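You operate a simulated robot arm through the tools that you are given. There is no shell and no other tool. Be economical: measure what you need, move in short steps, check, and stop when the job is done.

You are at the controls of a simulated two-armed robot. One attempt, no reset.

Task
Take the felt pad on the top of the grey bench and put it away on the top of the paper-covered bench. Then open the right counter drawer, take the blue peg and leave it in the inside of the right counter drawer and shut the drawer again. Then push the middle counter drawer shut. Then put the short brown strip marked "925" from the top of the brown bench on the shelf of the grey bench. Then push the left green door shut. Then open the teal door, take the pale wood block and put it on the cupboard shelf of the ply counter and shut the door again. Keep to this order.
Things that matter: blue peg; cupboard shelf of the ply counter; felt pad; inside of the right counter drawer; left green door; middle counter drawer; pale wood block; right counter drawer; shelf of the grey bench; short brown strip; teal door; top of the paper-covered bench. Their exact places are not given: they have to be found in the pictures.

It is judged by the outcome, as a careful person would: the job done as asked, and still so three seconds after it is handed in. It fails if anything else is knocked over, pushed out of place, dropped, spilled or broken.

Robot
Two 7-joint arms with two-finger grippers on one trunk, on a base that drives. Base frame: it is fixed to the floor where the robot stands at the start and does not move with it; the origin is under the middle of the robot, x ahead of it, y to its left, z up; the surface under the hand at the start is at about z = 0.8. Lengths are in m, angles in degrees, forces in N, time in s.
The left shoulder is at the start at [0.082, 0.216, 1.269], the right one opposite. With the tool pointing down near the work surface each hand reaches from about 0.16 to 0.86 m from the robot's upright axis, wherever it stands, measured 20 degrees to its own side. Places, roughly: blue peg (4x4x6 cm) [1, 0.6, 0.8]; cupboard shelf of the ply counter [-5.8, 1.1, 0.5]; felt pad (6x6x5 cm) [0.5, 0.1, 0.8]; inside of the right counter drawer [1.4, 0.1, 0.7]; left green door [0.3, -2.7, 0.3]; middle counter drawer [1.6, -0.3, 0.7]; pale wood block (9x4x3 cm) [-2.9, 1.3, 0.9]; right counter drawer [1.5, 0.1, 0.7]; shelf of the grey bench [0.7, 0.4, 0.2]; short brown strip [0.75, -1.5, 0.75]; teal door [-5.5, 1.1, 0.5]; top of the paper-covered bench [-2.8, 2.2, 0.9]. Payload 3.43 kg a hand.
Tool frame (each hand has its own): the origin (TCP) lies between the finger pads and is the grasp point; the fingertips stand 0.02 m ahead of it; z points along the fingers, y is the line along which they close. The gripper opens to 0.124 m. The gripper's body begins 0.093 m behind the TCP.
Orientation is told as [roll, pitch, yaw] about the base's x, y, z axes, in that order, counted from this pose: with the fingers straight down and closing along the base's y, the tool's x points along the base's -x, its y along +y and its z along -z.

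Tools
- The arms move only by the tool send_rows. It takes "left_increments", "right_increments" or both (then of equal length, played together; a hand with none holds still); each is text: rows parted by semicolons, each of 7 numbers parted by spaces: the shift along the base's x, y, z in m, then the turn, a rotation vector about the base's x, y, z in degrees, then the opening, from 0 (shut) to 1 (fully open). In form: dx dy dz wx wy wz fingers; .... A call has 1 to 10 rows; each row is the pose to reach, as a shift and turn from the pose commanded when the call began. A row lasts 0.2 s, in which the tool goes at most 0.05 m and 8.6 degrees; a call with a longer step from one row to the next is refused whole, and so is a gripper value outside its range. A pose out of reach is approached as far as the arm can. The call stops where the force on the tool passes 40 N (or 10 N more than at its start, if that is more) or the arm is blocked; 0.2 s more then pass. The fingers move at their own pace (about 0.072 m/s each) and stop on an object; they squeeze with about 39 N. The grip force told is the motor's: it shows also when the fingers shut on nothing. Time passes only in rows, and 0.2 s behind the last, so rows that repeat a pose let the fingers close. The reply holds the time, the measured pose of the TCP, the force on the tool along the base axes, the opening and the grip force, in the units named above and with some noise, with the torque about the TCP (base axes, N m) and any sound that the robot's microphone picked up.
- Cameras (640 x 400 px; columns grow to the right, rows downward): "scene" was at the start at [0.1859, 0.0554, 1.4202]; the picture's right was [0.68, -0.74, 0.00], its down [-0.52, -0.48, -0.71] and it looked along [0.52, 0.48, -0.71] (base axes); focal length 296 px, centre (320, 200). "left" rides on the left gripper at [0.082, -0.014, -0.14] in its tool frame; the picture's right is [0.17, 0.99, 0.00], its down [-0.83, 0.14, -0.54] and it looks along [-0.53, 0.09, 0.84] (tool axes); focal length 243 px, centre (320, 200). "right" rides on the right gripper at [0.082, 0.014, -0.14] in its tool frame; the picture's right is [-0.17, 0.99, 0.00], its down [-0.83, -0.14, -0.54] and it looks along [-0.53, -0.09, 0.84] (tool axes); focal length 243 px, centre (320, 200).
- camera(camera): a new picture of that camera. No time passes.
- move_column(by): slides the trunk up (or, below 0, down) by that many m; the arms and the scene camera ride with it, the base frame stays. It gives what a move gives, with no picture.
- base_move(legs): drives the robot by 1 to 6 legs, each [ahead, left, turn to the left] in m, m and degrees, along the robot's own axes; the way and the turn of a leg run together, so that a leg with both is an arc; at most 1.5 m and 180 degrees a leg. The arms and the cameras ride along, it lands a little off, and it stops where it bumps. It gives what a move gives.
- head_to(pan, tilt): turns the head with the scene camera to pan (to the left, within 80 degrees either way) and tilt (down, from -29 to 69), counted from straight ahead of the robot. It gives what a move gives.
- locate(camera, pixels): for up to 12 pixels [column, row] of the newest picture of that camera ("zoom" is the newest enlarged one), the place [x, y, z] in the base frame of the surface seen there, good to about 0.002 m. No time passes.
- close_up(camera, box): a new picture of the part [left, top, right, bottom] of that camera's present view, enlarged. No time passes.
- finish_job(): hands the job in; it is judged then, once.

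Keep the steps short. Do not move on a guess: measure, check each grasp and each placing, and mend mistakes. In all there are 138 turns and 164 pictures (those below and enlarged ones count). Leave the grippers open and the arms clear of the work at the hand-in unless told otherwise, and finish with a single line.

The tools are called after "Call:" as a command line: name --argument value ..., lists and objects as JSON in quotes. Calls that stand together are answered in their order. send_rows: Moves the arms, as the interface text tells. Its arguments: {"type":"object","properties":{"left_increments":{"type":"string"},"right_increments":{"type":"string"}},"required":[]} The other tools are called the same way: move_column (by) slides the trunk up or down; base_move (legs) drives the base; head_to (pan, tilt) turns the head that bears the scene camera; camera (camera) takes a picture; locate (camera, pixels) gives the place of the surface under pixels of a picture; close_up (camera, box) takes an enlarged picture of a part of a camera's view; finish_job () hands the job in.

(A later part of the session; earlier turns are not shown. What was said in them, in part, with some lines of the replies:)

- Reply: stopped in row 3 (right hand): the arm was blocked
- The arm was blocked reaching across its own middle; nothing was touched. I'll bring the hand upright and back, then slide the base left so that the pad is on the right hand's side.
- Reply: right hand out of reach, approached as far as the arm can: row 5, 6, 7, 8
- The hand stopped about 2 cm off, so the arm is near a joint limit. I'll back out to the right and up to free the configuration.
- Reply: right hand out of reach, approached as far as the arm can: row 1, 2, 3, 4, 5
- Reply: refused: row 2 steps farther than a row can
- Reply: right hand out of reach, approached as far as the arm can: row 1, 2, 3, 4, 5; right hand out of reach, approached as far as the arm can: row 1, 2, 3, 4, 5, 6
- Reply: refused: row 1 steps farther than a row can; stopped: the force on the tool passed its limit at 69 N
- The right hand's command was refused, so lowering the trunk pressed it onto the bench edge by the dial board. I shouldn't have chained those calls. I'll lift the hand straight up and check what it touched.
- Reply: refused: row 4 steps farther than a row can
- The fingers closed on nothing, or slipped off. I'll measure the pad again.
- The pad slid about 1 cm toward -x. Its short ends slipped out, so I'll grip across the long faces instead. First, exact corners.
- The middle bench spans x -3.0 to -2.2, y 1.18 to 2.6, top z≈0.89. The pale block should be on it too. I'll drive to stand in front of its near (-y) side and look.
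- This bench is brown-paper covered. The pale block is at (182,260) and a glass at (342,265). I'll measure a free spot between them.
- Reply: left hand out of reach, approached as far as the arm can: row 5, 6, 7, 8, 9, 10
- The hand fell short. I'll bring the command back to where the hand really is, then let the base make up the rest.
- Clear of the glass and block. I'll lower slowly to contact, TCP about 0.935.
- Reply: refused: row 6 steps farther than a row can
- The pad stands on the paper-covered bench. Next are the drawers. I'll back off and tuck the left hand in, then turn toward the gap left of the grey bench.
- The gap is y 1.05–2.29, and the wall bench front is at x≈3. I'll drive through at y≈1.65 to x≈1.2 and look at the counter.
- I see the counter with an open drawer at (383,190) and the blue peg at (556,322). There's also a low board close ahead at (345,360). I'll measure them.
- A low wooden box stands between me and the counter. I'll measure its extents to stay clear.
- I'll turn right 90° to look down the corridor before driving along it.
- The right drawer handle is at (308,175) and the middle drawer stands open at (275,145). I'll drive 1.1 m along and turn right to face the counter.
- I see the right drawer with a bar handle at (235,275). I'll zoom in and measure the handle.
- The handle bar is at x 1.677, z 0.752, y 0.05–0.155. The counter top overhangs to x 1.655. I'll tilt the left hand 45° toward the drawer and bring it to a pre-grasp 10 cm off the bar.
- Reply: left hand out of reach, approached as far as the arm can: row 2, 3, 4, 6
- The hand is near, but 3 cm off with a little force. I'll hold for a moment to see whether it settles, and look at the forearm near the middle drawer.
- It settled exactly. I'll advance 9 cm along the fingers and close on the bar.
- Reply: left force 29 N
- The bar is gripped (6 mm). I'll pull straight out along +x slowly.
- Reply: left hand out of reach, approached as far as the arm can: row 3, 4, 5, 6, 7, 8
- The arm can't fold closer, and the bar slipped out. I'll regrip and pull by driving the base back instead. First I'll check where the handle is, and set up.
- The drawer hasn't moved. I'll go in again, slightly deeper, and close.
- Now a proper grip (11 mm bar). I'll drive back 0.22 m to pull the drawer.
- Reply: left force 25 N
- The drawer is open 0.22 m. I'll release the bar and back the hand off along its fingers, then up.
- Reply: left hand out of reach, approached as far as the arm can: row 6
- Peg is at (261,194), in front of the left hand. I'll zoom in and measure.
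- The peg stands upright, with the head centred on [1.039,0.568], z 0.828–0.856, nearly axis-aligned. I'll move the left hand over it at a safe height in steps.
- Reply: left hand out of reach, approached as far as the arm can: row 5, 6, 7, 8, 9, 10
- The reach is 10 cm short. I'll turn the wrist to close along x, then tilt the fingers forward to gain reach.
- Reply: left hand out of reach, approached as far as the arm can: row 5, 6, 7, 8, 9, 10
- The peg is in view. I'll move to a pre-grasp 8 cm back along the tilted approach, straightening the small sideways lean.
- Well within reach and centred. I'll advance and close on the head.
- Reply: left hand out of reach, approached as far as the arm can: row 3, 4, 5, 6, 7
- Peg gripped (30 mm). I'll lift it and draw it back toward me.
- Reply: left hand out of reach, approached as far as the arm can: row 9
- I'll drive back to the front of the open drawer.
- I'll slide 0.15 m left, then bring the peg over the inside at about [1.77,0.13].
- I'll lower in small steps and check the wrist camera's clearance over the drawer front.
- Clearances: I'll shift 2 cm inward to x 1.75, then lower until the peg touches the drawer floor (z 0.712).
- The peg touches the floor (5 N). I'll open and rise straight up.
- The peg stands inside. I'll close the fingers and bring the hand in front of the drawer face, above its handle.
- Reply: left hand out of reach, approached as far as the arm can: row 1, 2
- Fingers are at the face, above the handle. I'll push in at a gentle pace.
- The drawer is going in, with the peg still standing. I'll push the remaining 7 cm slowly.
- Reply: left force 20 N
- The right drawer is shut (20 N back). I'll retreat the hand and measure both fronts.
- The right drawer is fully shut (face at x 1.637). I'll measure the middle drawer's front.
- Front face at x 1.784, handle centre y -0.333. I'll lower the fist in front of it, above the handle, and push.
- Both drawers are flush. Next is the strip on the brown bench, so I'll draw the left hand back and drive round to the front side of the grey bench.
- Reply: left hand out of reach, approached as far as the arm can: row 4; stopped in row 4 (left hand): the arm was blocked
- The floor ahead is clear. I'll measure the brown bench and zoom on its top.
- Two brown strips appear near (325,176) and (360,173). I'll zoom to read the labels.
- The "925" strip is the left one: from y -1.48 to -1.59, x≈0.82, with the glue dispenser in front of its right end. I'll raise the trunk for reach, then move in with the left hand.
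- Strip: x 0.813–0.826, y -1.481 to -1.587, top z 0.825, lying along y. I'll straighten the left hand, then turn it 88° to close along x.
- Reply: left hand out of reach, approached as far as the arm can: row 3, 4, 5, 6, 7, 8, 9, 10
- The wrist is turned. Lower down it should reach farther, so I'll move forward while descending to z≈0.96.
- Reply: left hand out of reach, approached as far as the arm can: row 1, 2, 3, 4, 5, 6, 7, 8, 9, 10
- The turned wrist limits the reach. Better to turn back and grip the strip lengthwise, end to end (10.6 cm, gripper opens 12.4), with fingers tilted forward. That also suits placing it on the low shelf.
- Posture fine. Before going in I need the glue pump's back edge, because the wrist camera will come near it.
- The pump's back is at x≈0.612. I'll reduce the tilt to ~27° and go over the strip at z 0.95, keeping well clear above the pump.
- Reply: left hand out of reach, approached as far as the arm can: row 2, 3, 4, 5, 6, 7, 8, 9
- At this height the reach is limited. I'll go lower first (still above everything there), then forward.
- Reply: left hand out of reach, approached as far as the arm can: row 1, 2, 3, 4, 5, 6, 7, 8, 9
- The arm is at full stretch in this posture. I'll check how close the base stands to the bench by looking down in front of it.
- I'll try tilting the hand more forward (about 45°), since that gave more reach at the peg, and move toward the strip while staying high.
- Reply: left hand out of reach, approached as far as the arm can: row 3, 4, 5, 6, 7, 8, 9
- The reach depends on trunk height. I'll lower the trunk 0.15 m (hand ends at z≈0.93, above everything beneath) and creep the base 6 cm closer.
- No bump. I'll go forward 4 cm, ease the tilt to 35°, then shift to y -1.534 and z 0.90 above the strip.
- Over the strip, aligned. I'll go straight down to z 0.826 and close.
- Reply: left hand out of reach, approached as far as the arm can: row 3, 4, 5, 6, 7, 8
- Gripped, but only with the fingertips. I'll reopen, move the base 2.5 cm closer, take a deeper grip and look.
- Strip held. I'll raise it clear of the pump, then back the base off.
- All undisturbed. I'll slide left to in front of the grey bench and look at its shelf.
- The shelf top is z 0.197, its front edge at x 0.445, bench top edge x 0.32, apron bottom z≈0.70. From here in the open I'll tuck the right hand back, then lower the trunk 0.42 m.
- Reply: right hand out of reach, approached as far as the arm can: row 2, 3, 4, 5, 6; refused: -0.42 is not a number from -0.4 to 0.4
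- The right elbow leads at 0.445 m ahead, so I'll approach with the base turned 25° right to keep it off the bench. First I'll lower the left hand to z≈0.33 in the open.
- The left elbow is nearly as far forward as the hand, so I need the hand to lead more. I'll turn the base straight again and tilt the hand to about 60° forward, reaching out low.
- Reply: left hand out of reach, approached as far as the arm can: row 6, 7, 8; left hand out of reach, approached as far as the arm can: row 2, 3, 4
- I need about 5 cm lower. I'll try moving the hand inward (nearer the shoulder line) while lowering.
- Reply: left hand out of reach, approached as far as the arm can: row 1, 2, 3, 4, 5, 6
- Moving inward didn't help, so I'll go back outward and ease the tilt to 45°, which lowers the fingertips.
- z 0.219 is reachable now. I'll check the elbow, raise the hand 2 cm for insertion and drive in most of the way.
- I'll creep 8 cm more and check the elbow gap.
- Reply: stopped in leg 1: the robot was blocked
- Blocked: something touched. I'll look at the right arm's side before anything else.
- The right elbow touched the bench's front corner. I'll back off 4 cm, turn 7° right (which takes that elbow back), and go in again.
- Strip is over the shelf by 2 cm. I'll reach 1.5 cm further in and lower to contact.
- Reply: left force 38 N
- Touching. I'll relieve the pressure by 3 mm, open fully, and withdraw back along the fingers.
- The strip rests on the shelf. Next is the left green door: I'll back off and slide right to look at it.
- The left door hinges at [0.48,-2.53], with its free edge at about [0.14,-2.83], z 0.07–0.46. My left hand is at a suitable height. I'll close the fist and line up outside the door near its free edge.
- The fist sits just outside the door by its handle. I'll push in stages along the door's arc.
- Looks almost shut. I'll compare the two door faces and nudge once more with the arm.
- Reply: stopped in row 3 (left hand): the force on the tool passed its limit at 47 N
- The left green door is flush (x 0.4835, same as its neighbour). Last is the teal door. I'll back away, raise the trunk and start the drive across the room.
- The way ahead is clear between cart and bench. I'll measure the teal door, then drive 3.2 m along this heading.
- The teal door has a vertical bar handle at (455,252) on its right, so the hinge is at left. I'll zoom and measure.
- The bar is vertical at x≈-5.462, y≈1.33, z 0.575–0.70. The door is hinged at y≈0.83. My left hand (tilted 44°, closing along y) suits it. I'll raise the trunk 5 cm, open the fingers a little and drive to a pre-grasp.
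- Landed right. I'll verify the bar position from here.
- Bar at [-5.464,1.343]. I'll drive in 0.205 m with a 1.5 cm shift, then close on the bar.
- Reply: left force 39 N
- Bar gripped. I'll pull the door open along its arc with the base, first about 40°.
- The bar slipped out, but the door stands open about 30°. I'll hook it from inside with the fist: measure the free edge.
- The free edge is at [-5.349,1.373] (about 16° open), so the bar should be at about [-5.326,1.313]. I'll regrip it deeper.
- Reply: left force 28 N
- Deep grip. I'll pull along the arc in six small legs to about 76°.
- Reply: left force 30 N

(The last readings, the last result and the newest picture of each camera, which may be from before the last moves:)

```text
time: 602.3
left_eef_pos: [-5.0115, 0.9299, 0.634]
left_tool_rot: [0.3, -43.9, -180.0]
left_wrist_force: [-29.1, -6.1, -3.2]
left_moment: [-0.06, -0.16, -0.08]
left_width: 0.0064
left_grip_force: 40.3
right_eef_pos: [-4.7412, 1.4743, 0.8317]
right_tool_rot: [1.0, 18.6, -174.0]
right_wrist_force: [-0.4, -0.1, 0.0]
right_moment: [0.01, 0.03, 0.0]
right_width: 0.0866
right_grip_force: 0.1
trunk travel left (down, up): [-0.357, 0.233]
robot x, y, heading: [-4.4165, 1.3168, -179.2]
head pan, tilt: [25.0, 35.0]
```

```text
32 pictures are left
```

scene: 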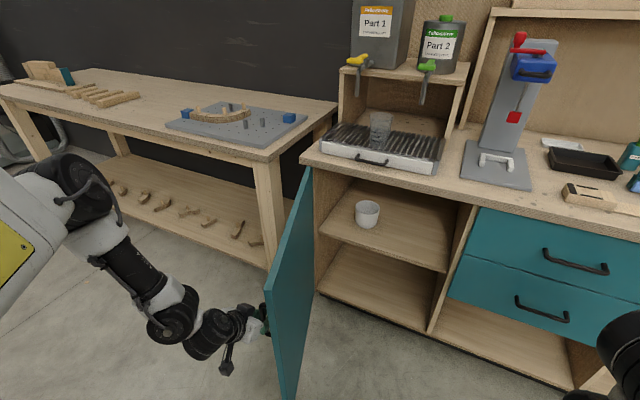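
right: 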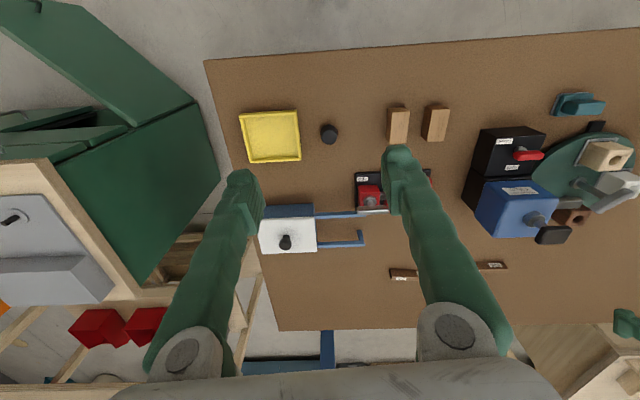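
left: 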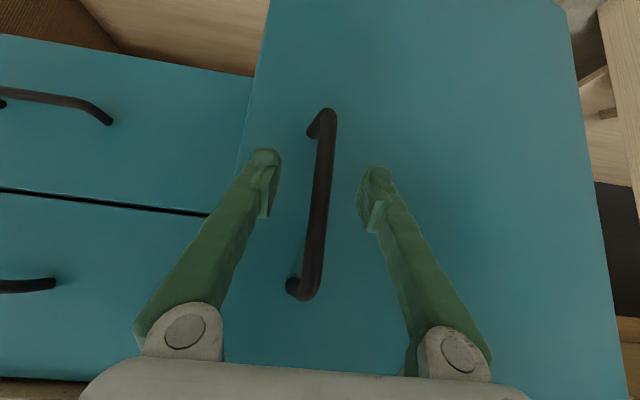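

The door stands open about 80° and the shelf is visible, with a white cup on it. I'll release the bar, retreat along +x, and measure the shelf.

Call:
locate --camera "scene" --pixels '[[400, 240], [430, 262], [400, 215], [367, 213], [350, 240], [440, 225], [290, 390], [310, 185], [380, 265], [450, 215]]'

Call:
send_rows --left_increments "0 0 0 0 0 0 0.3; 0 0 0 0 0 0 0.3; 0.02 0 0.01 0 0 0 0.3; 0.04 0 0.03 0 0 0 0.3; 0.06 0 0.05 0 0 0 0.3"

Call:
base_move --legs '[[-0.25, 0, 0]]'

Call:
camera --camera "scene"

```text
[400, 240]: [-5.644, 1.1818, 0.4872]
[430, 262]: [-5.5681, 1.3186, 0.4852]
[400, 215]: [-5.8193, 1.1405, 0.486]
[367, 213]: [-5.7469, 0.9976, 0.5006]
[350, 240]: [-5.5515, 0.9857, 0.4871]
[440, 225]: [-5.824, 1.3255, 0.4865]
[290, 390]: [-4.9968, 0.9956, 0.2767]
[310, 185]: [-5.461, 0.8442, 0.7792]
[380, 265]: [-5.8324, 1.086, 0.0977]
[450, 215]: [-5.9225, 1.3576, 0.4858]
```

```text
time: 603.5
left_eef_pos: [-4.9474, 0.9307, 0.6863]
left_tool_rot: [0.4, -44.1, 180.0]
left_wrist_force: [0.1, -0.2, 0.2]
left_moment: [-0.03, -0.03, 0.03]
left_width: 0.0375
left_grip_force: 0.1
right_eef_pos: [-4.7394, 1.4733, 0.8323]
right_tool_rot: [1.0, 18.4, -173.9]
right_wrist_force: [-0.8, 0.0, 0.7]
right_moment: [0.01, 0.0, 0.02]
right_width: 0.0868
right_grip_force: 0.1
trunk travel left (down, up): [-0.357, 0.233]
robot x, y, heading: [-4.4155, 1.316, -179.6]
head pan, tilt: [25.0, 35.0]
```

```text
time: 605.6
left_eef_pos: [-4.6976, 0.933, 0.6863]
left_tool_rot: [0.4, -44.1, 180.0]
left_wrist_force: [-0.1, -0.5, 1.0]
left_moment: [-0.03, -0.03, 0.01]
left_width: 0.0371
left_grip_force: 0.1
right_eef_pos: [-4.4904, 1.4763, 0.8334]
right_tool_rot: [1.0, 18.4, -173.8]
right_wrist_force: [0.1, 0.1, 0.5]
right_moment: [-0.01, -0.03, 0.03]
right_width: 0.087
right_grip_force: 0.1
trunk travel left (down, up): [-0.357, 0.233]
robot x, y, heading: [-4.1649, 1.317, -179.4]
head pan, tilt: [25.0, 35.0]
```

```text
31 pictures are left
```

scene: 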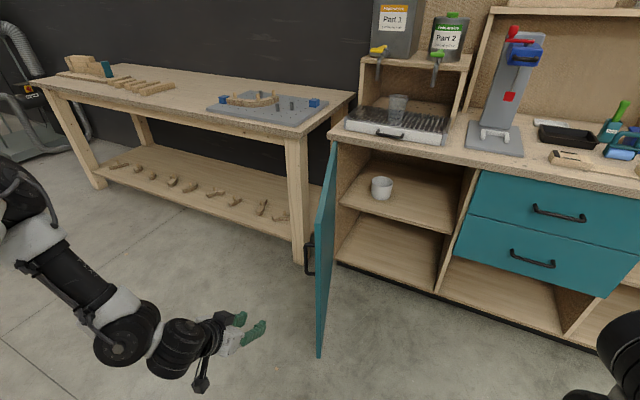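

Shelf: z 0.487, front edge x≈-5.53, y 0.87–1.38; cup at [-5.75,1.0]. Now the block: I'll raise the trunk and the left hand, then drive to the near side of the paper-covered bench.

Call:
move_column --by 0.22

Call:
send_rows --left_increments "0 0 0.03 0 0 0 1; 0 0 0.06 0 0 0 1; 0 0 0.08 0 0 0 1; 0 0 0.08 0 0 0 1"

Call:
base_move --legs '[[0, 0.78, 0], [-0.8, 0, 0], [-0.83, 0, 0], [0, 0, -90.5]]'

Call:
head_to --pan 20 --tilt 45

Call:
camera --camera "scene"

```text
time: 607.9
left_eef_pos: [-4.7473, 0.9312, 1.0094]
left_tool_rot: [0.5, -54.5, 179.9]
left_wrist_force: [-0.2, 0.8, 0.0]
left_moment: [-0.01, 0.01, 0.01]
left_width: 0.0369
left_grip_force: 0.1
right_eef_pos: [-4.5064, 1.4763, 1.0878]
right_tool_rot: [0.3, 12.2, -174.1]
right_wrist_force: [-0.2, 0.0, -0.4]
right_moment: [-0.01, 0.02, -0.01]
right_width: 0.0865
right_grip_force: 0.0
trunk travel left (down, up): [-0.577, 0.013]
robot x, y, heading: [-4.164, 1.3194, -179.2]
head pan, tilt: [25.0, 35.0]
```

```text
time: 608.9
left_eef_pos: [-4.7465, 0.9326, 1.0905]
left_tool_rot: [0.5, -54.6, 179.7]
left_wrist_force: [-0.8, 0.3, 0.3]
left_moment: [0.01, 0.0, 0.01]
left_width: 0.124
left_grip_force: 0.0
right_eef_pos: [-4.5057, 1.4765, 1.0868]
right_tool_rot: [0.3, 12.1, -174.2]
right_wrist_force: [0.4, -0.2, 0.0]
right_moment: [0.0, -0.02, -0.05]
right_width: 0.087
right_grip_force: 0.1
trunk travel left (down, up): [-0.577, 0.013]
robot x, y, heading: [-4.162, 1.3205, -179.2]
head pan, tilt: [25.0, 35.0]
```

```text
time: 634.9
left_eef_pos: [-2.9095, 1.1429, 1.0902]
left_tool_rot: [0.4, -54.6, 91.3]
left_wrist_force: [0.8, -0.7, 0.1]
left_moment: [0.02, -0.01, 0.0]
left_width: 0.1238
left_grip_force: 0.1
right_eef_pos: [-2.3617, 0.9137, 1.0878]
right_tool_rot: [0.4, 12.1, 97.0]
right_wrist_force: [0.0, -0.4, 0.8]
right_moment: [-0.03, 0.02, 0.01]
right_width: 0.0868
right_grip_force: 0.1
trunk travel left (down, up): [-0.577, 0.013]
robot x, y, heading: [-2.5115, 0.5711, 91.8]
head pan, tilt: [25.0, 35.0]
```

```text
time: 635.6
left_eef_pos: [-2.9102, 1.1432, 1.0899]
left_tool_rot: [0.5, -54.6, 91.2]
left_wrist_force: [-0.2, 0.1, 0.1]
left_moment: [0.01, 0.01, -0.01]
left_width: 0.124
left_grip_force: 0.0
right_eef_pos: [-2.3616, 0.9156, 1.0879]
right_tool_rot: [0.3, 12.1, 97.1]
right_wrist_force: [0.4, -0.9, -0.3]
right_moment: [0.01, 0.02, -0.03]
right_width: 0.0868
right_grip_force: 0.0
trunk travel left (down, up): [-0.577, 0.013]
robot x, y, heading: [-2.5119, 0.5682, 92.0]
head pan, tilt: [20.0, 45.0]
```

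```text
30 pictures are left
```

scene: 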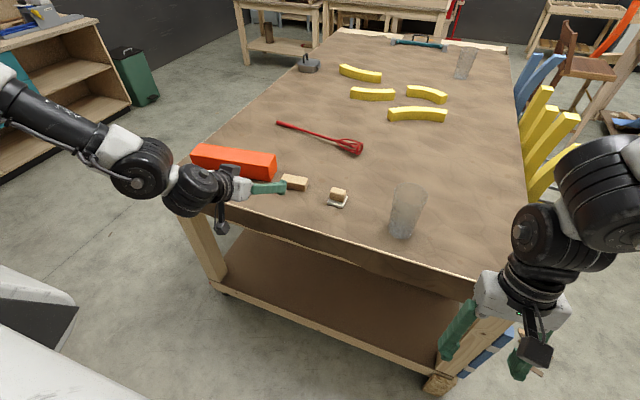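

The block is at (294,182), next to my left hand. I'll zoom and measure it.

Call:
close_up --camera "scene" --box '[255, 160, 365, 220]'

Call:
camera --camera "left"

```text
5.82 times, centred on (310, 190) of scene
```

zoom: 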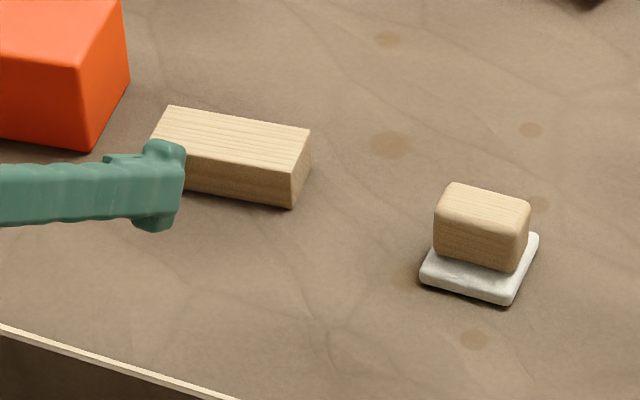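

```text
28 pictures are left
```

left: 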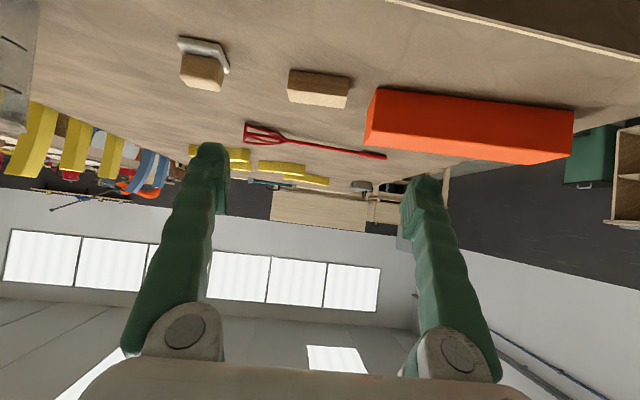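

The orange box is close to the block's left end. I'll measure the gap.

Call:
locate --camera "zoom" --pixels '[[172, 112], [158, 138], [305, 132], [292, 178], [290, 205], [235, 135], [92, 148], [128, 75], [240, 190], [80, 70]]'

Call:
locate --camera "left" --pixels '[[350, 78], [347, 100], [365, 140], [375, 92], [290, 70], [289, 92], [365, 110]]'

```text
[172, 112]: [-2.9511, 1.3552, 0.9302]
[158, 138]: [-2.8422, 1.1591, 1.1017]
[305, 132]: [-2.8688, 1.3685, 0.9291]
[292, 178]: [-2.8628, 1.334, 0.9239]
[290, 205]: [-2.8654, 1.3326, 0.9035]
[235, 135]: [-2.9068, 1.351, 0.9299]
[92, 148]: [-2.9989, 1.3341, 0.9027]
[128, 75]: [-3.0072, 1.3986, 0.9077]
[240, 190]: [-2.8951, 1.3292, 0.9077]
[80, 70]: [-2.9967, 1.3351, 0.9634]
```

```text
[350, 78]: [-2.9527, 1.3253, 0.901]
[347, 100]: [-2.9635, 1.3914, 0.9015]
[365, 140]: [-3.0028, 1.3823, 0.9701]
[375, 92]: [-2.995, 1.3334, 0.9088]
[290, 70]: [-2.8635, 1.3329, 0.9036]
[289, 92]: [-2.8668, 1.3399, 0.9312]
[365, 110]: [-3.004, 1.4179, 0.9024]
```

Block: x -2.953 to -2.864, y centre 1.345, yaw ≈7°, top 0.930; a 4.4 cm gap to the orange box leaves room for a finger. I'll drive 0.15 m forward, then bring the hand over it.

Call:
base_move --legs '[[0.15, 0, 0]]'

Call:
send_rows --left_increments "0 0 -0.03 0 0 2 0.93; 0 0 -0.06 0 0 4 0.93; 0 0 -0.09 0 0 6 0.93; 0 0 -0.11 0 0 6 0.93; 0 0 -0.11 0 0 6 0.93; 0 0 -0.11 0 0 6 0.93"

Call:
camera --camera "left"

Call:
camera --camera "scene"

```text
time: 637.1
left_eef_pos: [-2.9127, 1.2901, 1.0914]
left_tool_rot: [0.5, -54.9, 91.1]
left_wrist_force: [-1.0, -0.2, -0.1]
left_moment: [-0.01, 0.01, 0.0]
left_width: 0.1241
left_grip_force: 0.0
right_eef_pos: [-2.3648, 1.0609, 1.0898]
right_tool_rot: [0.3, 12.0, 96.9]
right_wrist_force: [0.7, -0.7, -0.2]
right_moment: [0.01, 0.01, 0.01]
right_width: 0.0869
right_grip_force: 0.0
trunk travel left (down, up): [-0.577, 0.013]
robot x, y, heading: [-2.5173, 0.7149, 91.6]
head pan, tilt: [20.0, 45.0]
```

```text
time: 638.5
left_eef_pos: [-2.9226, 1.2914, 1.0092]
left_tool_rot: [0.5, -54.5, 96.9]
left_wrist_force: [-0.2, -0.3, 0.3]
left_moment: [0.0, -0.01, 0.02]
left_width: 0.1152
left_grip_force: 0.1
left hand out of reach, approached as far as the arm can: row 3, 4, 5, 6
right_eef_pos: [-2.364, 1.0637, 1.0877]
right_tool_rot: [0.4, 12.1, 96.8]
right_wrist_force: [-0.4, 0.2, 0.3]
right_moment: [-0.01, 0.0, 0.0]
right_width: 0.087
right_grip_force: 0.2
trunk travel left (down, up): [-0.577, 0.013]
robot x, y, heading: [-2.5123, 0.7185, 91.7]
head pan, tilt: [20.0, 45.0]
```

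```text
27 pictures are left
```

left: 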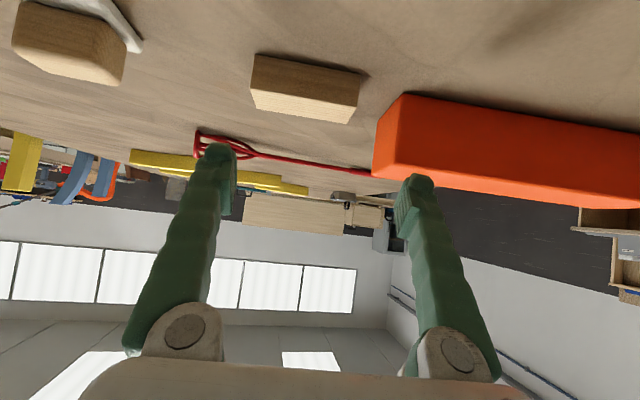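

```text
26 pictures are left
```

scene: 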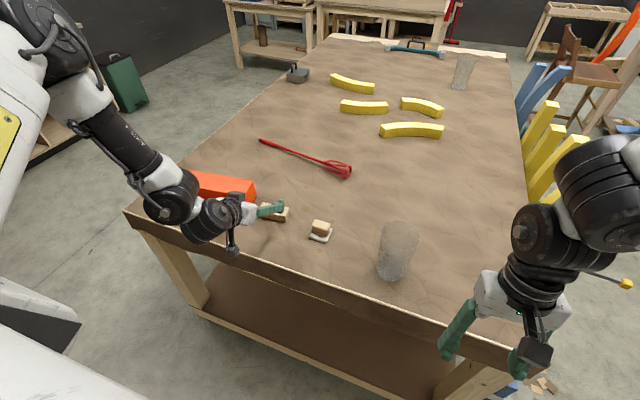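

The arm won't go lower in this fold, so I'll use the trunk: shift 1.3 cm in x, then lower 8.3 cm in front of the block.

Call:
send_rows --left_increments "0.007 0 0 0 0 0 0.93; 0.0135 0 0 0 0 0 0.93; 0.0135 0 0 0 0 0 0.93"

Call:
move_column --by -0.08

Call:
camera --camera "left"

```text
time: 639.3
left_eef_pos: [-2.9108, 1.2886, 1.0137]
left_tool_rot: [0.3, -54.5, 97.0]
left_wrist_force: [0.2, 0.5, 0.5]
left_moment: [0.0, 0.02, 0.01]
left_width: 0.1152
left_grip_force: 0.1
left hand out of reach, approached as far as the arm can: row 2, 3
right_eef_pos: [-2.3638, 1.0622, 1.0875]
right_tool_rot: [0.2, 12.2, 96.9]
right_wrist_force: [-0.1, 0.3, -1.1]
right_moment: [-0.02, 0.05, 0.01]
right_width: 0.087
right_grip_force: 0.2
trunk travel left (down, up): [-0.577, 0.013]
robot x, y, heading: [-2.5163, 0.7139, 91.8]
head pan, tilt: [20.0, 45.0]
```

```text
time: 640.5
left_eef_pos: [-2.9118, 1.2892, 0.935]
left_tool_rot: [0.5, -54.7, 97.1]
left_wrist_force: [-0.4, -0.4, 0.6]
left_moment: [-0.04, -0.02, -0.01]
left_width: 0.1154
left_grip_force: 0.0
right_eef_pos: [-2.3637, 1.0629, 1.0087]
right_tool_rot: [0.4, 12.1, 96.9]
right_wrist_force: [0.2, 1.1, -0.2]
right_moment: [0.05, 0.0, 0.01]
right_width: 0.0868
right_grip_force: 0.1
trunk travel left (down, up): [-0.497, 0.093]
robot x, y, heading: [-2.516, 0.7183, 91.5]
head pan, tilt: [20.0, 45.0]
```

```text
25 pictures are left
```

left: 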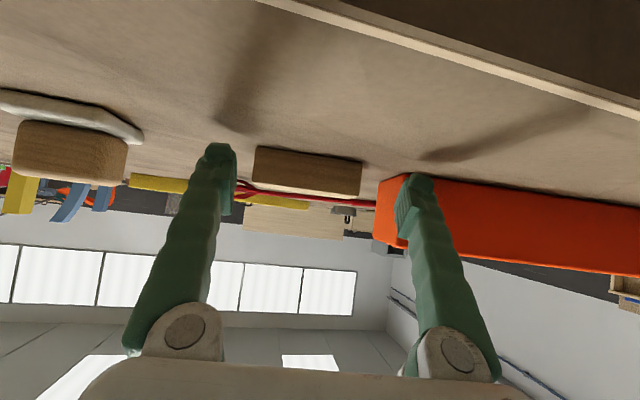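

Aligned: block between the fingers, orange box clear. I'll lower 1 cm, go forward 4.5 cm, and close.

Call:
move_column --by -0.01

Call:
base_move --legs '[[0.046, -0.002, 0]]'

Call:
send_rows --left_increments "0 0 0 0 0 0 0; 0 0 0 0 0 0 0; 0 0 0 0 0 0 0; 0 0 0 0 0 0 0"

Call:
camera --camera "left"

```text
time: 641.1
left_eef_pos: [-2.9109, 1.29, 0.9227]
left_tool_rot: [0.7, -54.5, 96.8]
left_wrist_force: [0.2, 0.5, -0.2]
left_moment: [0.0, 0.01, -0.02]
left_width: 0.1151
left_grip_force: 0.0
right_eef_pos: [-2.3646, 1.0633, 0.9988]
right_tool_rot: [0.3, 12.1, 96.9]
right_wrist_force: [-0.2, 0.1, 0.3]
right_moment: [-0.03, -0.01, 0.02]
right_width: 0.0863
right_grip_force: 0.0
trunk travel left (down, up): [-0.487, 0.103]
robot x, y, heading: [-2.5191, 0.7185, 91.4]
head pan, tilt: [20.0, 45.0]
```

```text
time: 642.0
left_eef_pos: [-2.9113, 1.3361, 0.9243]
left_tool_rot: [0.5, -54.6, 96.9]
left_wrist_force: [-1.1, -0.8, 0.4]
left_moment: [0.0, -0.02, 0.0]
left_width: 0.1153
left_grip_force: 0.1
right_eef_pos: [-2.3639, 1.1077, 0.9971]
right_tool_rot: [0.3, 12.1, 96.8]
right_wrist_force: [-0.1, 0.4, -0.4]
right_moment: [0.0, -0.02, 0.0]
right_width: 0.087
right_grip_force: 0.0
trunk travel left (down, up): [-0.487, 0.103]
robot x, y, heading: [-2.5168, 0.7672, 91.9]
head pan, tilt: [20.0, 45.0]
```

```text
time: 643.0
left_eef_pos: [-2.9092, 1.3354, 0.9244]
left_tool_rot: [0.7, -54.6, 96.9]
left_wrist_force: [0.7, -0.2, 3.8]
left_moment: [0.05, -0.22, -0.08]
left_width: 0.0911
left_grip_force: 39.1
right_eef_pos: [-2.3641, 1.1094, 0.9973]
right_tool_rot: [0.3, 12.1, 96.8]
right_wrist_force: [-0.2, 0.5, -0.7]
right_moment: [-0.01, 0.03, -0.02]
right_width: 0.0869
right_grip_force: 0.0
trunk travel left (down, up): [-0.487, 0.103]
robot x, y, heading: [-2.5155, 0.7655, 91.9]
head pan, tilt: [20.0, 45.0]
```

```text
24 pictures are left
```

left: 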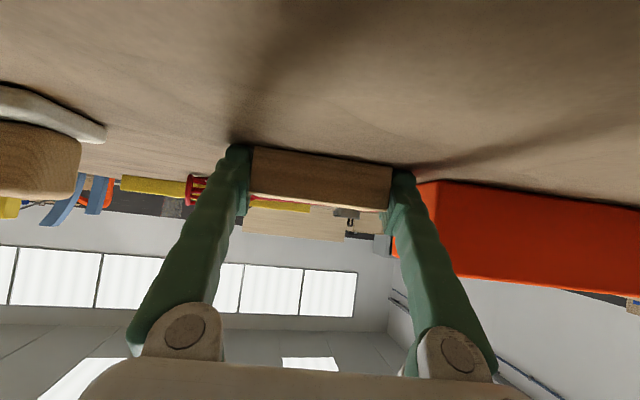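

Block gripped (91 mm). I'll lift with the trunk, back away, and drive back to the open cupboard.

Call:
move_column --by 0.09

Call:
base_move --legs '[[-0.35, 0, 0], [0, 0, 88], [1.5, 0, 0], [0, -1.06, 0], [0, 0, -8]]'

Call:
head_to --pan 20 --tilt 35

Call:
camera --camera "scene"

```text
time: 644.3
left_eef_pos: [-2.9105, 1.3343, 1.011]
left_tool_rot: [0.8, -54.5, 96.9]
left_wrist_force: [-1.0, 0.5, -0.7]
left_moment: [0.02, 0.02, 0.0]
left_width: 0.0908
left_grip_force: 38.9
right_eef_pos: [-2.3649, 1.1092, 1.087]
right_tool_rot: [0.4, 12.2, 96.8]
right_wrist_force: [0.6, -0.4, -0.7]
right_moment: [-0.01, 0.0, 0.02]
right_width: 0.0867
right_grip_force: 0.0
trunk travel left (down, up): [-0.577, 0.013]
robot x, y, heading: [-2.513, 0.7621, 91.7]
head pan, tilt: [20.0, 45.0]
```

```text
time: 676.2
left_eef_pos: [-4.6654, 1.1997, 1.0135]
left_tool_rot: [0.6, -54.6, 176.8]
left_wrist_force: [-0.6, -0.2, -0.1]
left_moment: [0.0, 0.0, -0.01]
left_width: 0.0902
left_grip_force: 38.6
right_eef_pos: [-4.3448, 1.6976, 1.0874]
right_tool_rot: [0.3, 12.1, 176.7]
right_wrist_force: [-0.9, 0.2, -0.4]
right_moment: [0.01, -0.02, 0.02]
right_width: 0.0869
right_grip_force: 0.0
trunk travel left (down, up): [-0.577, 0.013]
robot x, y, heading: [-4.0302, 1.4891, 171.7]
head pan, tilt: [20.0, 45.0]
```

```text
time: 676.9
left_eef_pos: [-4.665, 1.2005, 1.0135]
left_tool_rot: [0.6, -54.6, 176.7]
left_wrist_force: [0.6, 0.4, -0.6]
left_moment: [0.0, -0.01, -0.02]
left_width: 0.0901
left_grip_force: 39.4
right_eef_pos: [-4.3451, 1.6991, 1.0884]
right_tool_rot: [0.3, 12.1, 176.7]
right_wrist_force: [-0.1, 1.0, 0.1]
right_moment: [0.0, 0.0, -0.03]
right_width: 0.0868
right_grip_force: 0.0
trunk travel left (down, up): [-0.577, 0.013]
robot x, y, heading: [-4.0327, 1.4868, 171.4]
head pan, tilt: [20.0, 35.0]
```

```text
23 pictures are left
```

scene: 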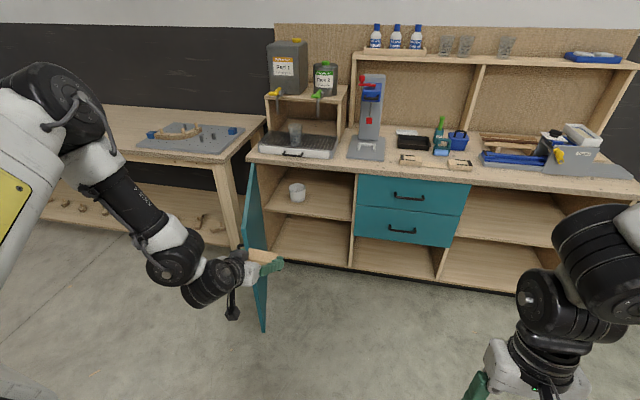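

Now I'll lower the trunk and extend the hand 11 cm further out so that it leads the elbows.

Call:
move_column --by -0.4

Call:
move_column --by -0.07

Call:
send_rows --left_increments "-0.03 0.004 0 0 0 0 0; -0.06 0.009 0 0 0 0 0; -0.09 0.013 0 0 0 0 0; -0.11 0.016 0 0 0 0 0; -0.11 0.016 0 0 0 0 0"

Call:
camera --camera "scene"

```text
time: 680.8
left_eef_pos: [-4.6646, 1.2004, 0.6127]
left_tool_rot: [0.5, -54.7, 176.9]
left_wrist_force: [0.7, 1.2, -0.9]
left_moment: [-0.01, 0.0, -0.02]
left_width: 0.0901
left_grip_force: 39.1
right_eef_pos: [-4.3444, 1.6996, 0.6877]
right_tool_rot: [0.3, 12.1, 176.7]
right_wrist_force: [0.0, -0.5, -0.2]
right_moment: [-0.01, -0.02, 0.02]
right_width: 0.0871
right_grip_force: 0.0
trunk travel left (down, up): [-0.177, 0.413]
robot x, y, heading: [-4.033, 1.4908, 171.6]
head pan, tilt: [20.0, 35.0]
```

```text
time: 681.8
left_eef_pos: [-4.6648, 1.1999, 0.5442]
left_tool_rot: [0.6, -54.7, 176.9]
left_wrist_force: [-0.2, 0.5, -0.9]
left_moment: [-0.01, 0.0, 0.03]
left_width: 0.09
left_grip_force: 39.1
right_eef_pos: [-4.3465, 1.6989, 0.6064]
right_tool_rot: [0.6, 14.1, 176.8]
right_wrist_force: [-0.2, 0.1, -0.3]
right_moment: [0.0, 0.04, -0.04]
right_width: 0.0868
right_grip_force: 0.1
trunk travel left (down, up): [-0.107, 0.483]
robot x, y, heading: [-4.0317, 1.4894, 171.5]
head pan, tilt: [20.0, 35.0]
```

```text
time: 683.0
left_eef_pos: [-4.7739, 1.2143, 0.5432]
left_tool_rot: [0.6, -54.5, 176.8]
left_wrist_force: [0.2, 0.2, -0.3]
left_moment: [0.0, -0.02, -0.02]
left_width: 0.0899
left_grip_force: 39.1
right_eef_pos: [-4.347, 1.6985, 0.6062]
right_tool_rot: [0.4, 14.2, 176.7]
right_wrist_force: [-0.2, 0.3, 0.2]
right_moment: [0.0, -0.05, 0.01]
right_width: 0.0865
right_grip_force: 0.1
trunk travel left (down, up): [-0.107, 0.483]
robot x, y, heading: [-4.0329, 1.4887, 171.4]
head pan, tilt: [20.0, 35.0]
```

```text
22 pictures are left
```

scene: 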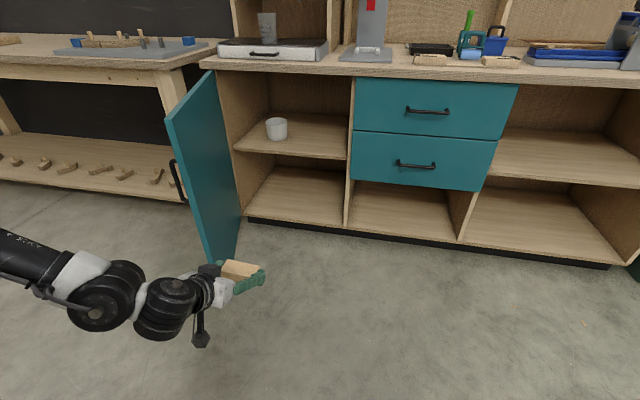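

I'll check the door's free edge, then drive in half-way with a shift toward the right side of the shelf.

Call:
locate --camera "scene" --pixels '[[172, 130], [200, 230], [80, 265], [40, 250], [10, 240], [237, 235], [340, 100], [300, 135]]'

Call:
base_move --legs '[[0.45, 0.005, 0]]'

Call:
head_to --pan 35 --tilt 40

Call:
camera --camera "scene"

```text
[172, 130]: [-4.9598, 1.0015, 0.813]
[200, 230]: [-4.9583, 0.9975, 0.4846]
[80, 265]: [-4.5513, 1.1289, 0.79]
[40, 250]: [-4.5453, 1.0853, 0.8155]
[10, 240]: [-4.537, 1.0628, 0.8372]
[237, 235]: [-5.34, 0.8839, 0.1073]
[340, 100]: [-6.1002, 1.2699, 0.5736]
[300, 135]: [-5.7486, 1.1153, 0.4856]
```

```text
time: 686.2
left_eef_pos: [-5.2065, 1.2688, 0.5441]
left_tool_rot: [0.6, -54.5, 177.2]
left_wrist_force: [-0.1, -0.2, -0.7]
left_moment: [0.02, -0.03, -0.02]
left_width: 0.09
left_grip_force: 38.7
right_eef_pos: [-4.7838, 1.7555, 0.6076]
right_tool_rot: [0.5, 14.2, 177.1]
right_wrist_force: [-0.5, 0.2, 0.3]
right_moment: [-0.03, -0.02, 0.03]
right_width: 0.0869
right_grip_force: 0.0
trunk travel left (down, up): [-0.107, 0.483]
robot x, y, heading: [-4.4643, 1.5502, 171.7]
head pan, tilt: [20.0, 35.0]
```

```text
time: 687.0
left_eef_pos: [-5.2069, 1.269, 0.5431]
left_tool_rot: [0.6, -54.6, 177.2]
left_wrist_force: [0.1, -0.5, 0.1]
left_moment: [-0.02, -0.01, 0.01]
left_width: 0.0899
left_grip_force: 38.8
right_eef_pos: [-4.7826, 1.7547, 0.6067]
right_tool_rot: [0.6, 14.1, 177.2]
right_wrist_force: [-0.8, 0.2, 0.3]
right_moment: [0.0, 0.0, -0.01]
right_width: 0.0868
right_grip_force: 0.2
trunk travel left (down, up): [-0.107, 0.483]
robot x, y, heading: [-4.4641, 1.5476, 172.2]
head pan, tilt: [35.0, 40.0]
```

```text
21 pictures are left
```

scene: 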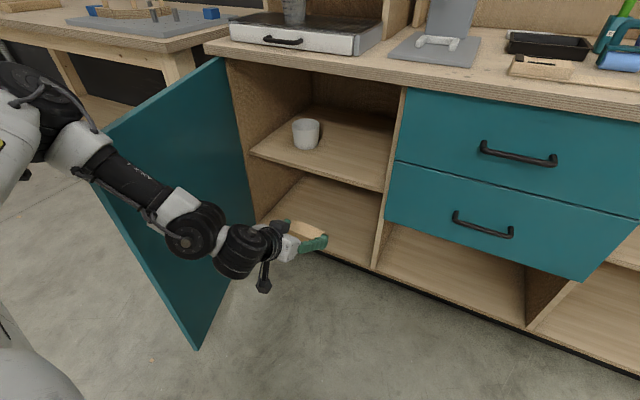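

Call:
locate --camera "scene" --pixels '[[30, 80], [55, 95], [75, 130], [60, 150], [120, 190], [110, 135], [150, 110], [385, 150], [380, 185]]'

```text
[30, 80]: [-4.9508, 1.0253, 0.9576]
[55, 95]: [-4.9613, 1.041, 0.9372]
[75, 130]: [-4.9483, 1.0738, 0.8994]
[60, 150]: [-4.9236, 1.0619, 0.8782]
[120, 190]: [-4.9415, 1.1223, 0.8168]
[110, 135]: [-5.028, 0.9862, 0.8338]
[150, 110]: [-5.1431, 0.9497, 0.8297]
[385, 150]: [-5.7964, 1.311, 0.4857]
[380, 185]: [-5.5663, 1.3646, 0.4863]
```

The elbow passes above the door's top edge (0.835). I'll drive the remaining 0.39 m straight in.

Call:
base_move --legs '[[0.2, 0.033, 0], [0.185, 0.031, 0]]'

Call:
camera --camera "scene"

```text
time: 690.2
left_eef_pos: [-5.5943, 1.2562, 0.5427]
left_tool_rot: [0.7, -54.6, 177.5]
left_wrist_force: [-0.8, 0.1, -1.1]
left_moment: [0.02, -0.01, 0.01]
left_width: 0.09
left_grip_force: 38.9
right_eef_pos: [-5.1712, 1.7438, 0.6067]
right_tool_rot: [0.5, 14.2, 177.3]
right_wrist_force: [-0.4, -0.2, 0.4]
right_moment: [0.0, -0.03, 0.04]
right_width: 0.0866
right_grip_force: 0.0
trunk travel left (down, up): [-0.107, 0.483]
robot x, y, heading: [-4.8551, 1.5375, 171.8]
head pan, tilt: [35.0, 40.0]
```

```text
20 pictures are left
```

scene: 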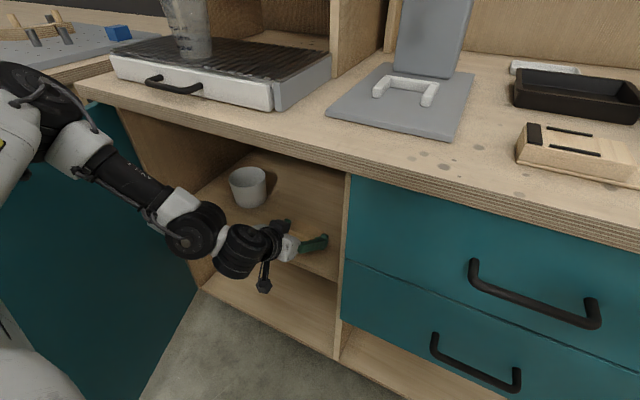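

The block is over the shelf. I'll lower it gently to contact.

Call:
send_rows --left_increments "0 0 -0.01 0 0 0 0; 0 0 -0.018 0 0 0 0; 0 0 -0.023 0 0 0 0; 0 0 -0.026 0 0 0 0; 0 0 -0.028 0 0 0 0; 0 0 -0.028 0 0 0 0"

Call:
camera --camera "left"

```text
time: 691.6
left_eef_pos: [-5.5953, 1.2556, 0.5162]
left_tool_rot: [0.6, -54.6, 177.5]
left_wrist_force: [-0.4, 0.3, -1.2]
left_moment: [0.02, 0.02, -0.01]
left_width: 0.09
left_grip_force: 39.2
right_eef_pos: [-5.1716, 1.7425, 0.6073]
right_tool_rot: [0.5, 14.1, 177.3]
right_wrist_force: [-0.1, 0.3, 1.0]
right_moment: [0.01, 0.01, -0.01]
right_width: 0.0864
right_grip_force: 0.1
trunk travel left (down, up): [-0.107, 0.483]
robot x, y, heading: [-4.8576, 1.5338, 172.0]
head pan, tilt: [35.0, 40.0]
```

```text
19 pictures are left
5 turns are left
```

left: 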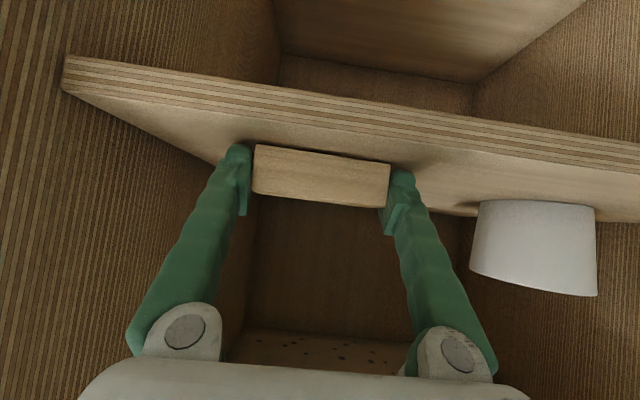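

Few turns remain, so I'll combine steps: lower 4 mm, open, withdraw along the fingers, back out of the cupboard, close the fist and go round to the outer side of the door, with pictures.

Call:
send_rows --left_increments "0 0 -0.002 0 0 0 0; 0 0 -0.004 0 0 0 0; 0 0 -0.004 0 0 0 0.93; 0 0 -0.004 0 0 0 0.93; 0 0 -0.004 0 0 0 0.93; 0.02 0 0.01 0 0 0 0.93; 0.045 0 0.025 0 0 0 0.93; 0.07 0 0.035 0 0 0 0.93; 0.07 0 0.035 0 0 0 0.93"

Call:
base_move --legs '[[-0.69, -0.097, 0]]'

Call:
camera --camera "scene"

Call:
send_rows --left_increments "0 0 0 0 0 0 0; 0 0 0 0 0 0 0; 0 0 0 0 0 0 0; 0 0 0 0 0 0 0; 0 0 0 0 0 0 0"

Call:
base_move --legs '[[-0.108, 0.445, 0]]'

Call:
camera --camera "scene"

Call:
locate --camera "scene" --pixels '[[320, 200], [300, 150], [350, 150], [280, 120]]'

```text
time: 693.6
left_eef_pos: [-5.5251, 1.2565, 0.5501]
left_tool_rot: [0.7, -54.6, 177.3]
left_wrist_force: [-0.2, -0.4, -1.0]
left_moment: [-0.01, 0.0, -0.01]
left_width: 0.1152
left_grip_force: 0.0
right_eef_pos: [-5.1718, 1.7432, 0.6068]
right_tool_rot: [0.4, 14.2, 177.3]
right_wrist_force: [-0.4, -1.0, 0.6]
right_moment: [0.0, -0.01, -0.01]
right_width: 0.0871
right_grip_force: 0.1
trunk travel left (down, up): [-0.107, 0.483]
robot x, y, heading: [-4.8563, 1.5383, 172.0]
head pan, tilt: [35.0, 40.0]
```

```text
time: 698.3
left_eef_pos: [-4.8098, 1.2536, 0.5499]
left_tool_rot: [0.6, -54.5, 178.2]
left_wrist_force: [0.3, -0.5, 0.1]
left_moment: [0.02, -0.02, 0.03]
left_width: 0.1155
left_grip_force: 0.1
right_eef_pos: [-4.4633, 1.7466, 0.6079]
right_tool_rot: [0.6, 14.1, 178.0]
right_wrist_force: [-0.3, 0.4, 0.5]
right_moment: [0.0, -0.01, -0.01]
right_width: 0.0867
right_grip_force: 0.1
trunk travel left (down, up): [-0.107, 0.483]
robot x, y, heading: [-4.1427, 1.5466, 172.9]
head pan, tilt: [35.0, 40.0]
```

```text
18 pictures are left
```

scene: 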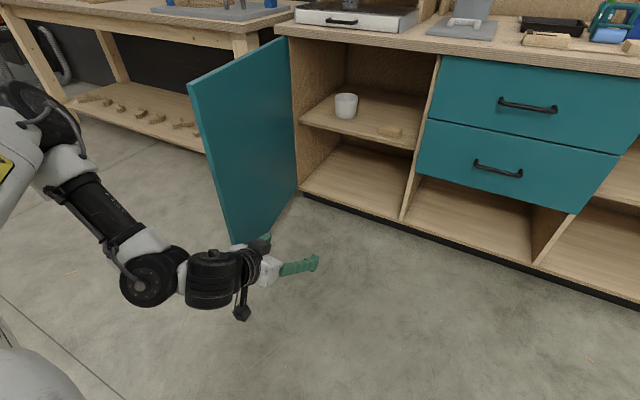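

```text
time: 699.5
left_eef_pos: [-4.8094, 1.2529, 0.5491]
left_tool_rot: [0.6, -54.6, 178.0]
left_wrist_force: [0.1, -0.1, 0.2]
left_moment: [-0.01, 0.02, 0.0]
left_width: 0.0
left_grip_force: 34.2
right_eef_pos: [-4.4632, 1.7458, 0.6063]
right_tool_rot: [0.5, 14.1, 178.1]
right_wrist_force: [-0.1, 0.7, 0.7]
right_moment: [-0.02, 0.01, -0.04]
right_width: 0.0867
right_grip_force: 0.0
trunk travel left (down, up): [-0.107, 0.483]
robot x, y, heading: [-4.1471, 1.5473, 173.2]
head pan, tilt: [35.0, 40.0]
```

```text
time: 705.9
left_eef_pos: [-4.7619, 0.8077, 0.5497]
left_tool_rot: [0.6, -54.7, 177.4]
left_wrist_force: [0.0, -0.5, 0.4]
left_moment: [0.02, 0.0, 0.03]
left_width: 0.0001
left_grip_force: 33.8
right_eef_pos: [-4.4103, 1.296, 0.6064]
right_tool_rot: [0.5, 14.1, 177.4]
right_wrist_force: [-0.3, 0.1, 0.2]
right_moment: [0.02, -0.04, 0.02]
right_width: 0.0868
right_grip_force: 0.1
trunk travel left (down, up): [-0.107, 0.483]
robot x, y, heading: [-4.0937, 1.0866, 171.9]
head pan, tilt: [35.0, 40.0]
```

```text
17 pictures are left
```

scene: 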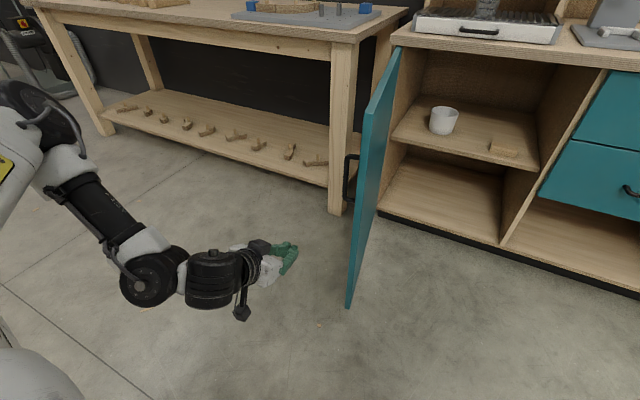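

```text
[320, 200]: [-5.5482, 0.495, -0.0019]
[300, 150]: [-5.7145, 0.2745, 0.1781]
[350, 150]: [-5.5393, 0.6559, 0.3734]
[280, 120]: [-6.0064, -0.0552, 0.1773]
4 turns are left
```

The block rests on the shelf beside the cup. Now I'll push the door shut from outside, following its arc.

Call:
base_move --legs '[[0.314, 0.052, 0], [0.041, -0.146, 0], [0.058, -0.123, 0], [0.0945, -0.098, 0]]'

Call:
camera --camera "scene"

Call:
base_move --legs '[[0.117, -0.044, 0], [0.08, -0.005, 0]]'

Call:
camera --camera "scene"

Call:
locate --camera "scene" --pixels '[[330, 120], [350, 150], [370, 180], [300, 130], [360, 120], [390, 150], [420, 170], [340, 200], [320, 90], [280, 160]]'

```text
time: 713.9
left_eef_pos: [-5.212, 1.1804, 0.549]
left_tool_rot: [0.6, -54.6, 177.2]
left_wrist_force: [-0.2, 0.7, -0.5]
left_moment: [0.01, -0.01, -0.02]
left_width: 0.0001
left_grip_force: 34.1
right_eef_pos: [-4.86, 1.6677, 0.6077]
right_tool_rot: [0.4, 14.1, 177.3]
right_wrist_force: [-0.2, -0.7, -0.3]
right_moment: [-0.03, 0.02, 0.0]
right_width: 0.0868
right_grip_force: 0.0
trunk travel left (down, up): [-0.107, 0.483]
robot x, y, heading: [-4.5464, 1.4661, 172.2]
head pan, tilt: [35.0, 40.0]
```

```text
16 pictures are left
```

scene: 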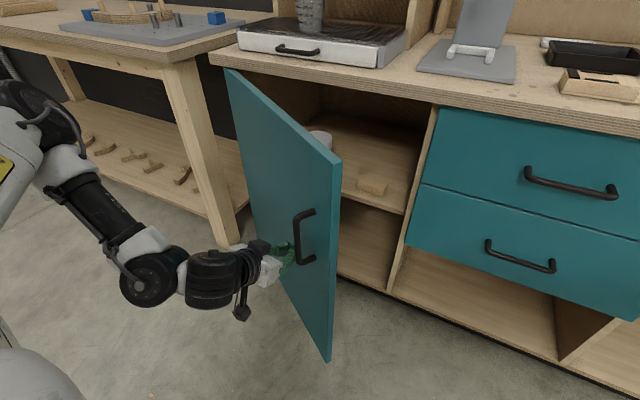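

```text
time: 716.0
left_eef_pos: [-5.4005, 1.2536, 0.5495]
left_tool_rot: [0.6, -54.7, 177.7]
left_wrist_force: [-0.8, 0.1, -0.1]
left_moment: [0.03, -0.01, -0.02]
left_width: 0.0001
left_grip_force: 34.7
right_eef_pos: [-5.0495, 1.7427, 0.6065]
right_tool_rot: [0.6, 14.2, 177.6]
right_wrist_force: [-0.5, 0.1, 0.3]
right_moment: [0.02, 0.02, -0.01]
right_width: 0.0866
right_grip_force: 0.0
trunk travel left (down, up): [-0.107, 0.483]
robot x, y, heading: [-4.7328, 1.5407, 172.3]
head pan, tilt: [35.0, 40.0]
```

```text
15 pictures are left
```

scene: 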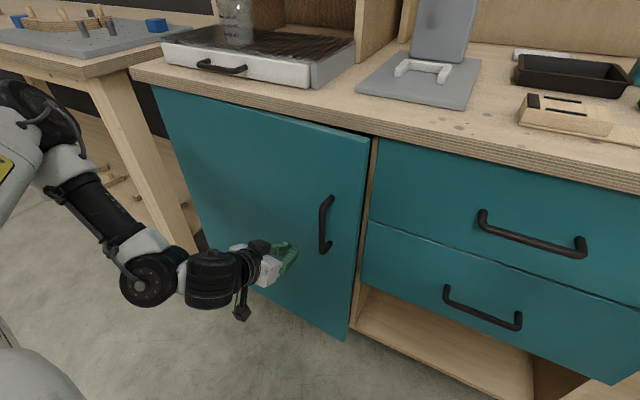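

```text
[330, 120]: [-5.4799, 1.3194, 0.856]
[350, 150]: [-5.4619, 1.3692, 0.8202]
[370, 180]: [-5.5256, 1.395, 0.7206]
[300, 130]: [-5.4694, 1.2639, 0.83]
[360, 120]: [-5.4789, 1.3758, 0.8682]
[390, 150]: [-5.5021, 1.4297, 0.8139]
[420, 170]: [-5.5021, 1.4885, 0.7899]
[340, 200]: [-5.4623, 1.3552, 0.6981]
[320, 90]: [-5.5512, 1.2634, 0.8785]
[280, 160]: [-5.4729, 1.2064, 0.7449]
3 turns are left
```

The door edge is 4 cm from shut. I'll push the rest: base 6.5 cm, then the arm until it resists, and then back off, open the gripper and check.

Call:
base_move --legs '[[0.065, 0.008, 0]]'

Call:
send_rows --left_increments "-0.006 0 0 0 0 0 0; -0.012 0 0 0 0 0 0; -0.018 0 0 0 0 0 0; -0.024 0 0 0 0 0 0; -0.03 0 0 0 0 0 0; -0.034 0 0 0 0 0 0"

Call:
camera --camera "scene"

Call:
base_move --legs '[[-0.35, 0, 0]]'

Call:
send_rows --left_increments "0 0 0 0 0 0 1; 0 0 0 0 0 0 1; 0 0 0 0 0 0 1; 0 0 0 0 0 0 1; 0 0 0 0 0 0 1" --right_increments "0 0 0 0 0 0 1; 0 0 0 0 0 0 1; 0 0 0 0 0 0 1; 0 0 0 0 0 0 1; 0 0 0 0 0 0 1"

Call:
camera --camera "scene"

Call:
locate --camera "scene" --pixels '[[300, 130], [320, 150], [340, 150], [360, 150], [300, 170], [380, 150], [400, 150], [420, 150], [330, 180], [350, 180], [270, 150], [440, 160]]'

```text
time: 717.1
left_eef_pos: [-5.4642, 1.2543, 0.5489]
left_tool_rot: [0.6, -54.6, 177.7]
left_wrist_force: [-0.4, 1.1, 0.4]
left_moment: [0.0, 0.01, 0.03]
left_width: 0.0001
left_grip_force: 34.4
right_eef_pos: [-5.1148, 1.7434, 0.6065]
right_tool_rot: [0.4, 14.2, 177.7]
right_wrist_force: [-0.8, -1.2, 0.5]
right_moment: [0.01, -0.01, 0.01]
right_width: 0.0867
right_grip_force: 0.0
trunk travel left (down, up): [-0.107, 0.483]
robot x, y, heading: [-4.7955, 1.5362, 172.2]
head pan, tilt: [35.0, 40.0]
```

```text
time: 718.2
left_eef_pos: [-5.4819, 1.2543, 0.5468]
left_tool_rot: [0.5, -53.8, 177.4]
left_wrist_force: [13.4, 0.9, 3.6]
left_moment: [0.06, 0.13, 0.07]
left_width: 0.0
left_grip_force: 34.2
right_eef_pos: [-5.1134, 1.741, 0.6068]
right_tool_rot: [0.5, 14.0, 177.6]
right_wrist_force: [0.2, 0.0, -0.3]
right_moment: [-0.02, -0.03, 0.0]
right_width: 0.0867
right_grip_force: 0.1
trunk travel left (down, up): [-0.107, 0.483]
robot x, y, heading: [-4.7959, 1.5322, 172.4]
head pan, tilt: [35.0, 40.0]
stopped in row 5 (left hand): the force on the tool passed its limit at 48 N (the readings are from after the stop); the commanded pose is now the measured one
```

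```text
14 pictures are left
```

scene: 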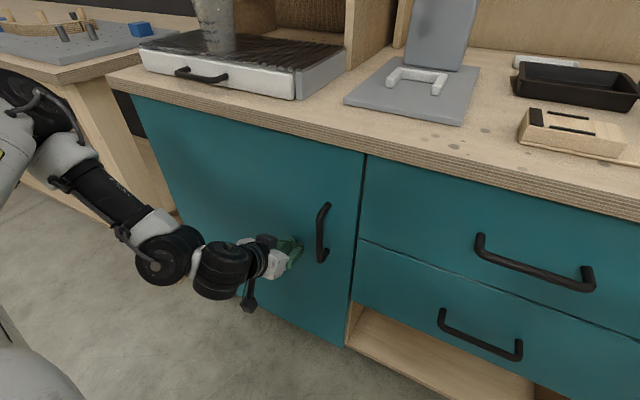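

```text
time: 720.9
left_eef_pos: [-5.1416, 1.2131, 0.547]
left_tool_rot: [0.5, -54.0, 177.0]
left_wrist_force: [0.7, 0.1, -0.4]
left_moment: [0.0, -0.01, 0.05]
left_width: 0.0
left_grip_force: 34.5
right_eef_pos: [-4.7669, 1.6983, 0.607]
right_tool_rot: [0.5, 14.1, 177.2]
right_wrist_force: [0.9, -0.4, 0.8]
right_moment: [-0.02, 0.01, -0.02]
right_width: 0.0867
right_grip_force: 0.0
trunk travel left (down, up): [-0.107, 0.483]
robot x, y, heading: [-4.4524, 1.4868, 171.9]
head pan, tilt: [35.0, 40.0]
```

```text
time: 722.1
left_eef_pos: [-5.1423, 1.2123, 0.5472]
left_tool_rot: [0.6, -54.0, 177.0]
left_wrist_force: [0.3, -0.5, -0.7]
left_moment: [-0.01, 0.02, 0.04]
left_width: 0.1239
left_grip_force: 0.0
right_eef_pos: [-4.7679, 1.6972, 0.6076]
right_tool_rot: [0.4, 14.2, 177.2]
right_wrist_force: [0.0, -0.3, 0.0]
right_moment: [0.01, -0.01, 0.0]
right_width: 0.1239
right_grip_force: 0.1
trunk travel left (down, up): [-0.107, 0.483]
robot x, y, heading: [-4.4525, 1.4925, 172.0]
head pan, tilt: [35.0, 40.0]
```

```text
13 pictures are left
```

scene: 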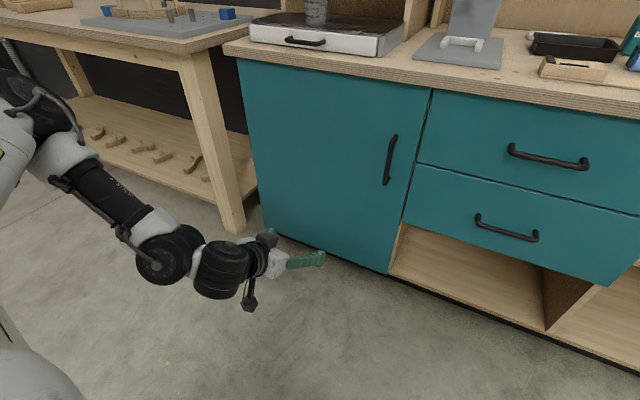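

```text
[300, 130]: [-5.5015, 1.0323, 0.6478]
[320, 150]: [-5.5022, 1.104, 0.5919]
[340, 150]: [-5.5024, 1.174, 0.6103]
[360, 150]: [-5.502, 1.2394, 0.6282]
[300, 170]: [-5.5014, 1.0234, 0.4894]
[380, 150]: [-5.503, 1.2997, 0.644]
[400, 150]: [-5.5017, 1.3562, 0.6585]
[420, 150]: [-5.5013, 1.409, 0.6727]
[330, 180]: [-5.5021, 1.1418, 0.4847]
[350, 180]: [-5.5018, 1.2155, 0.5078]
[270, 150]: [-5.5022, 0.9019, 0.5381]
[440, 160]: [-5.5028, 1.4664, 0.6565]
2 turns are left
```

The teal door is flush at x -5.502, both grippers are open and the arms are clear, so I'm handing the job in.

Call:
finish_job

```text
The job is handed in.
```

All six tasks were done in the order asked and the job is handed in, with both drawers and both doors checked shut.
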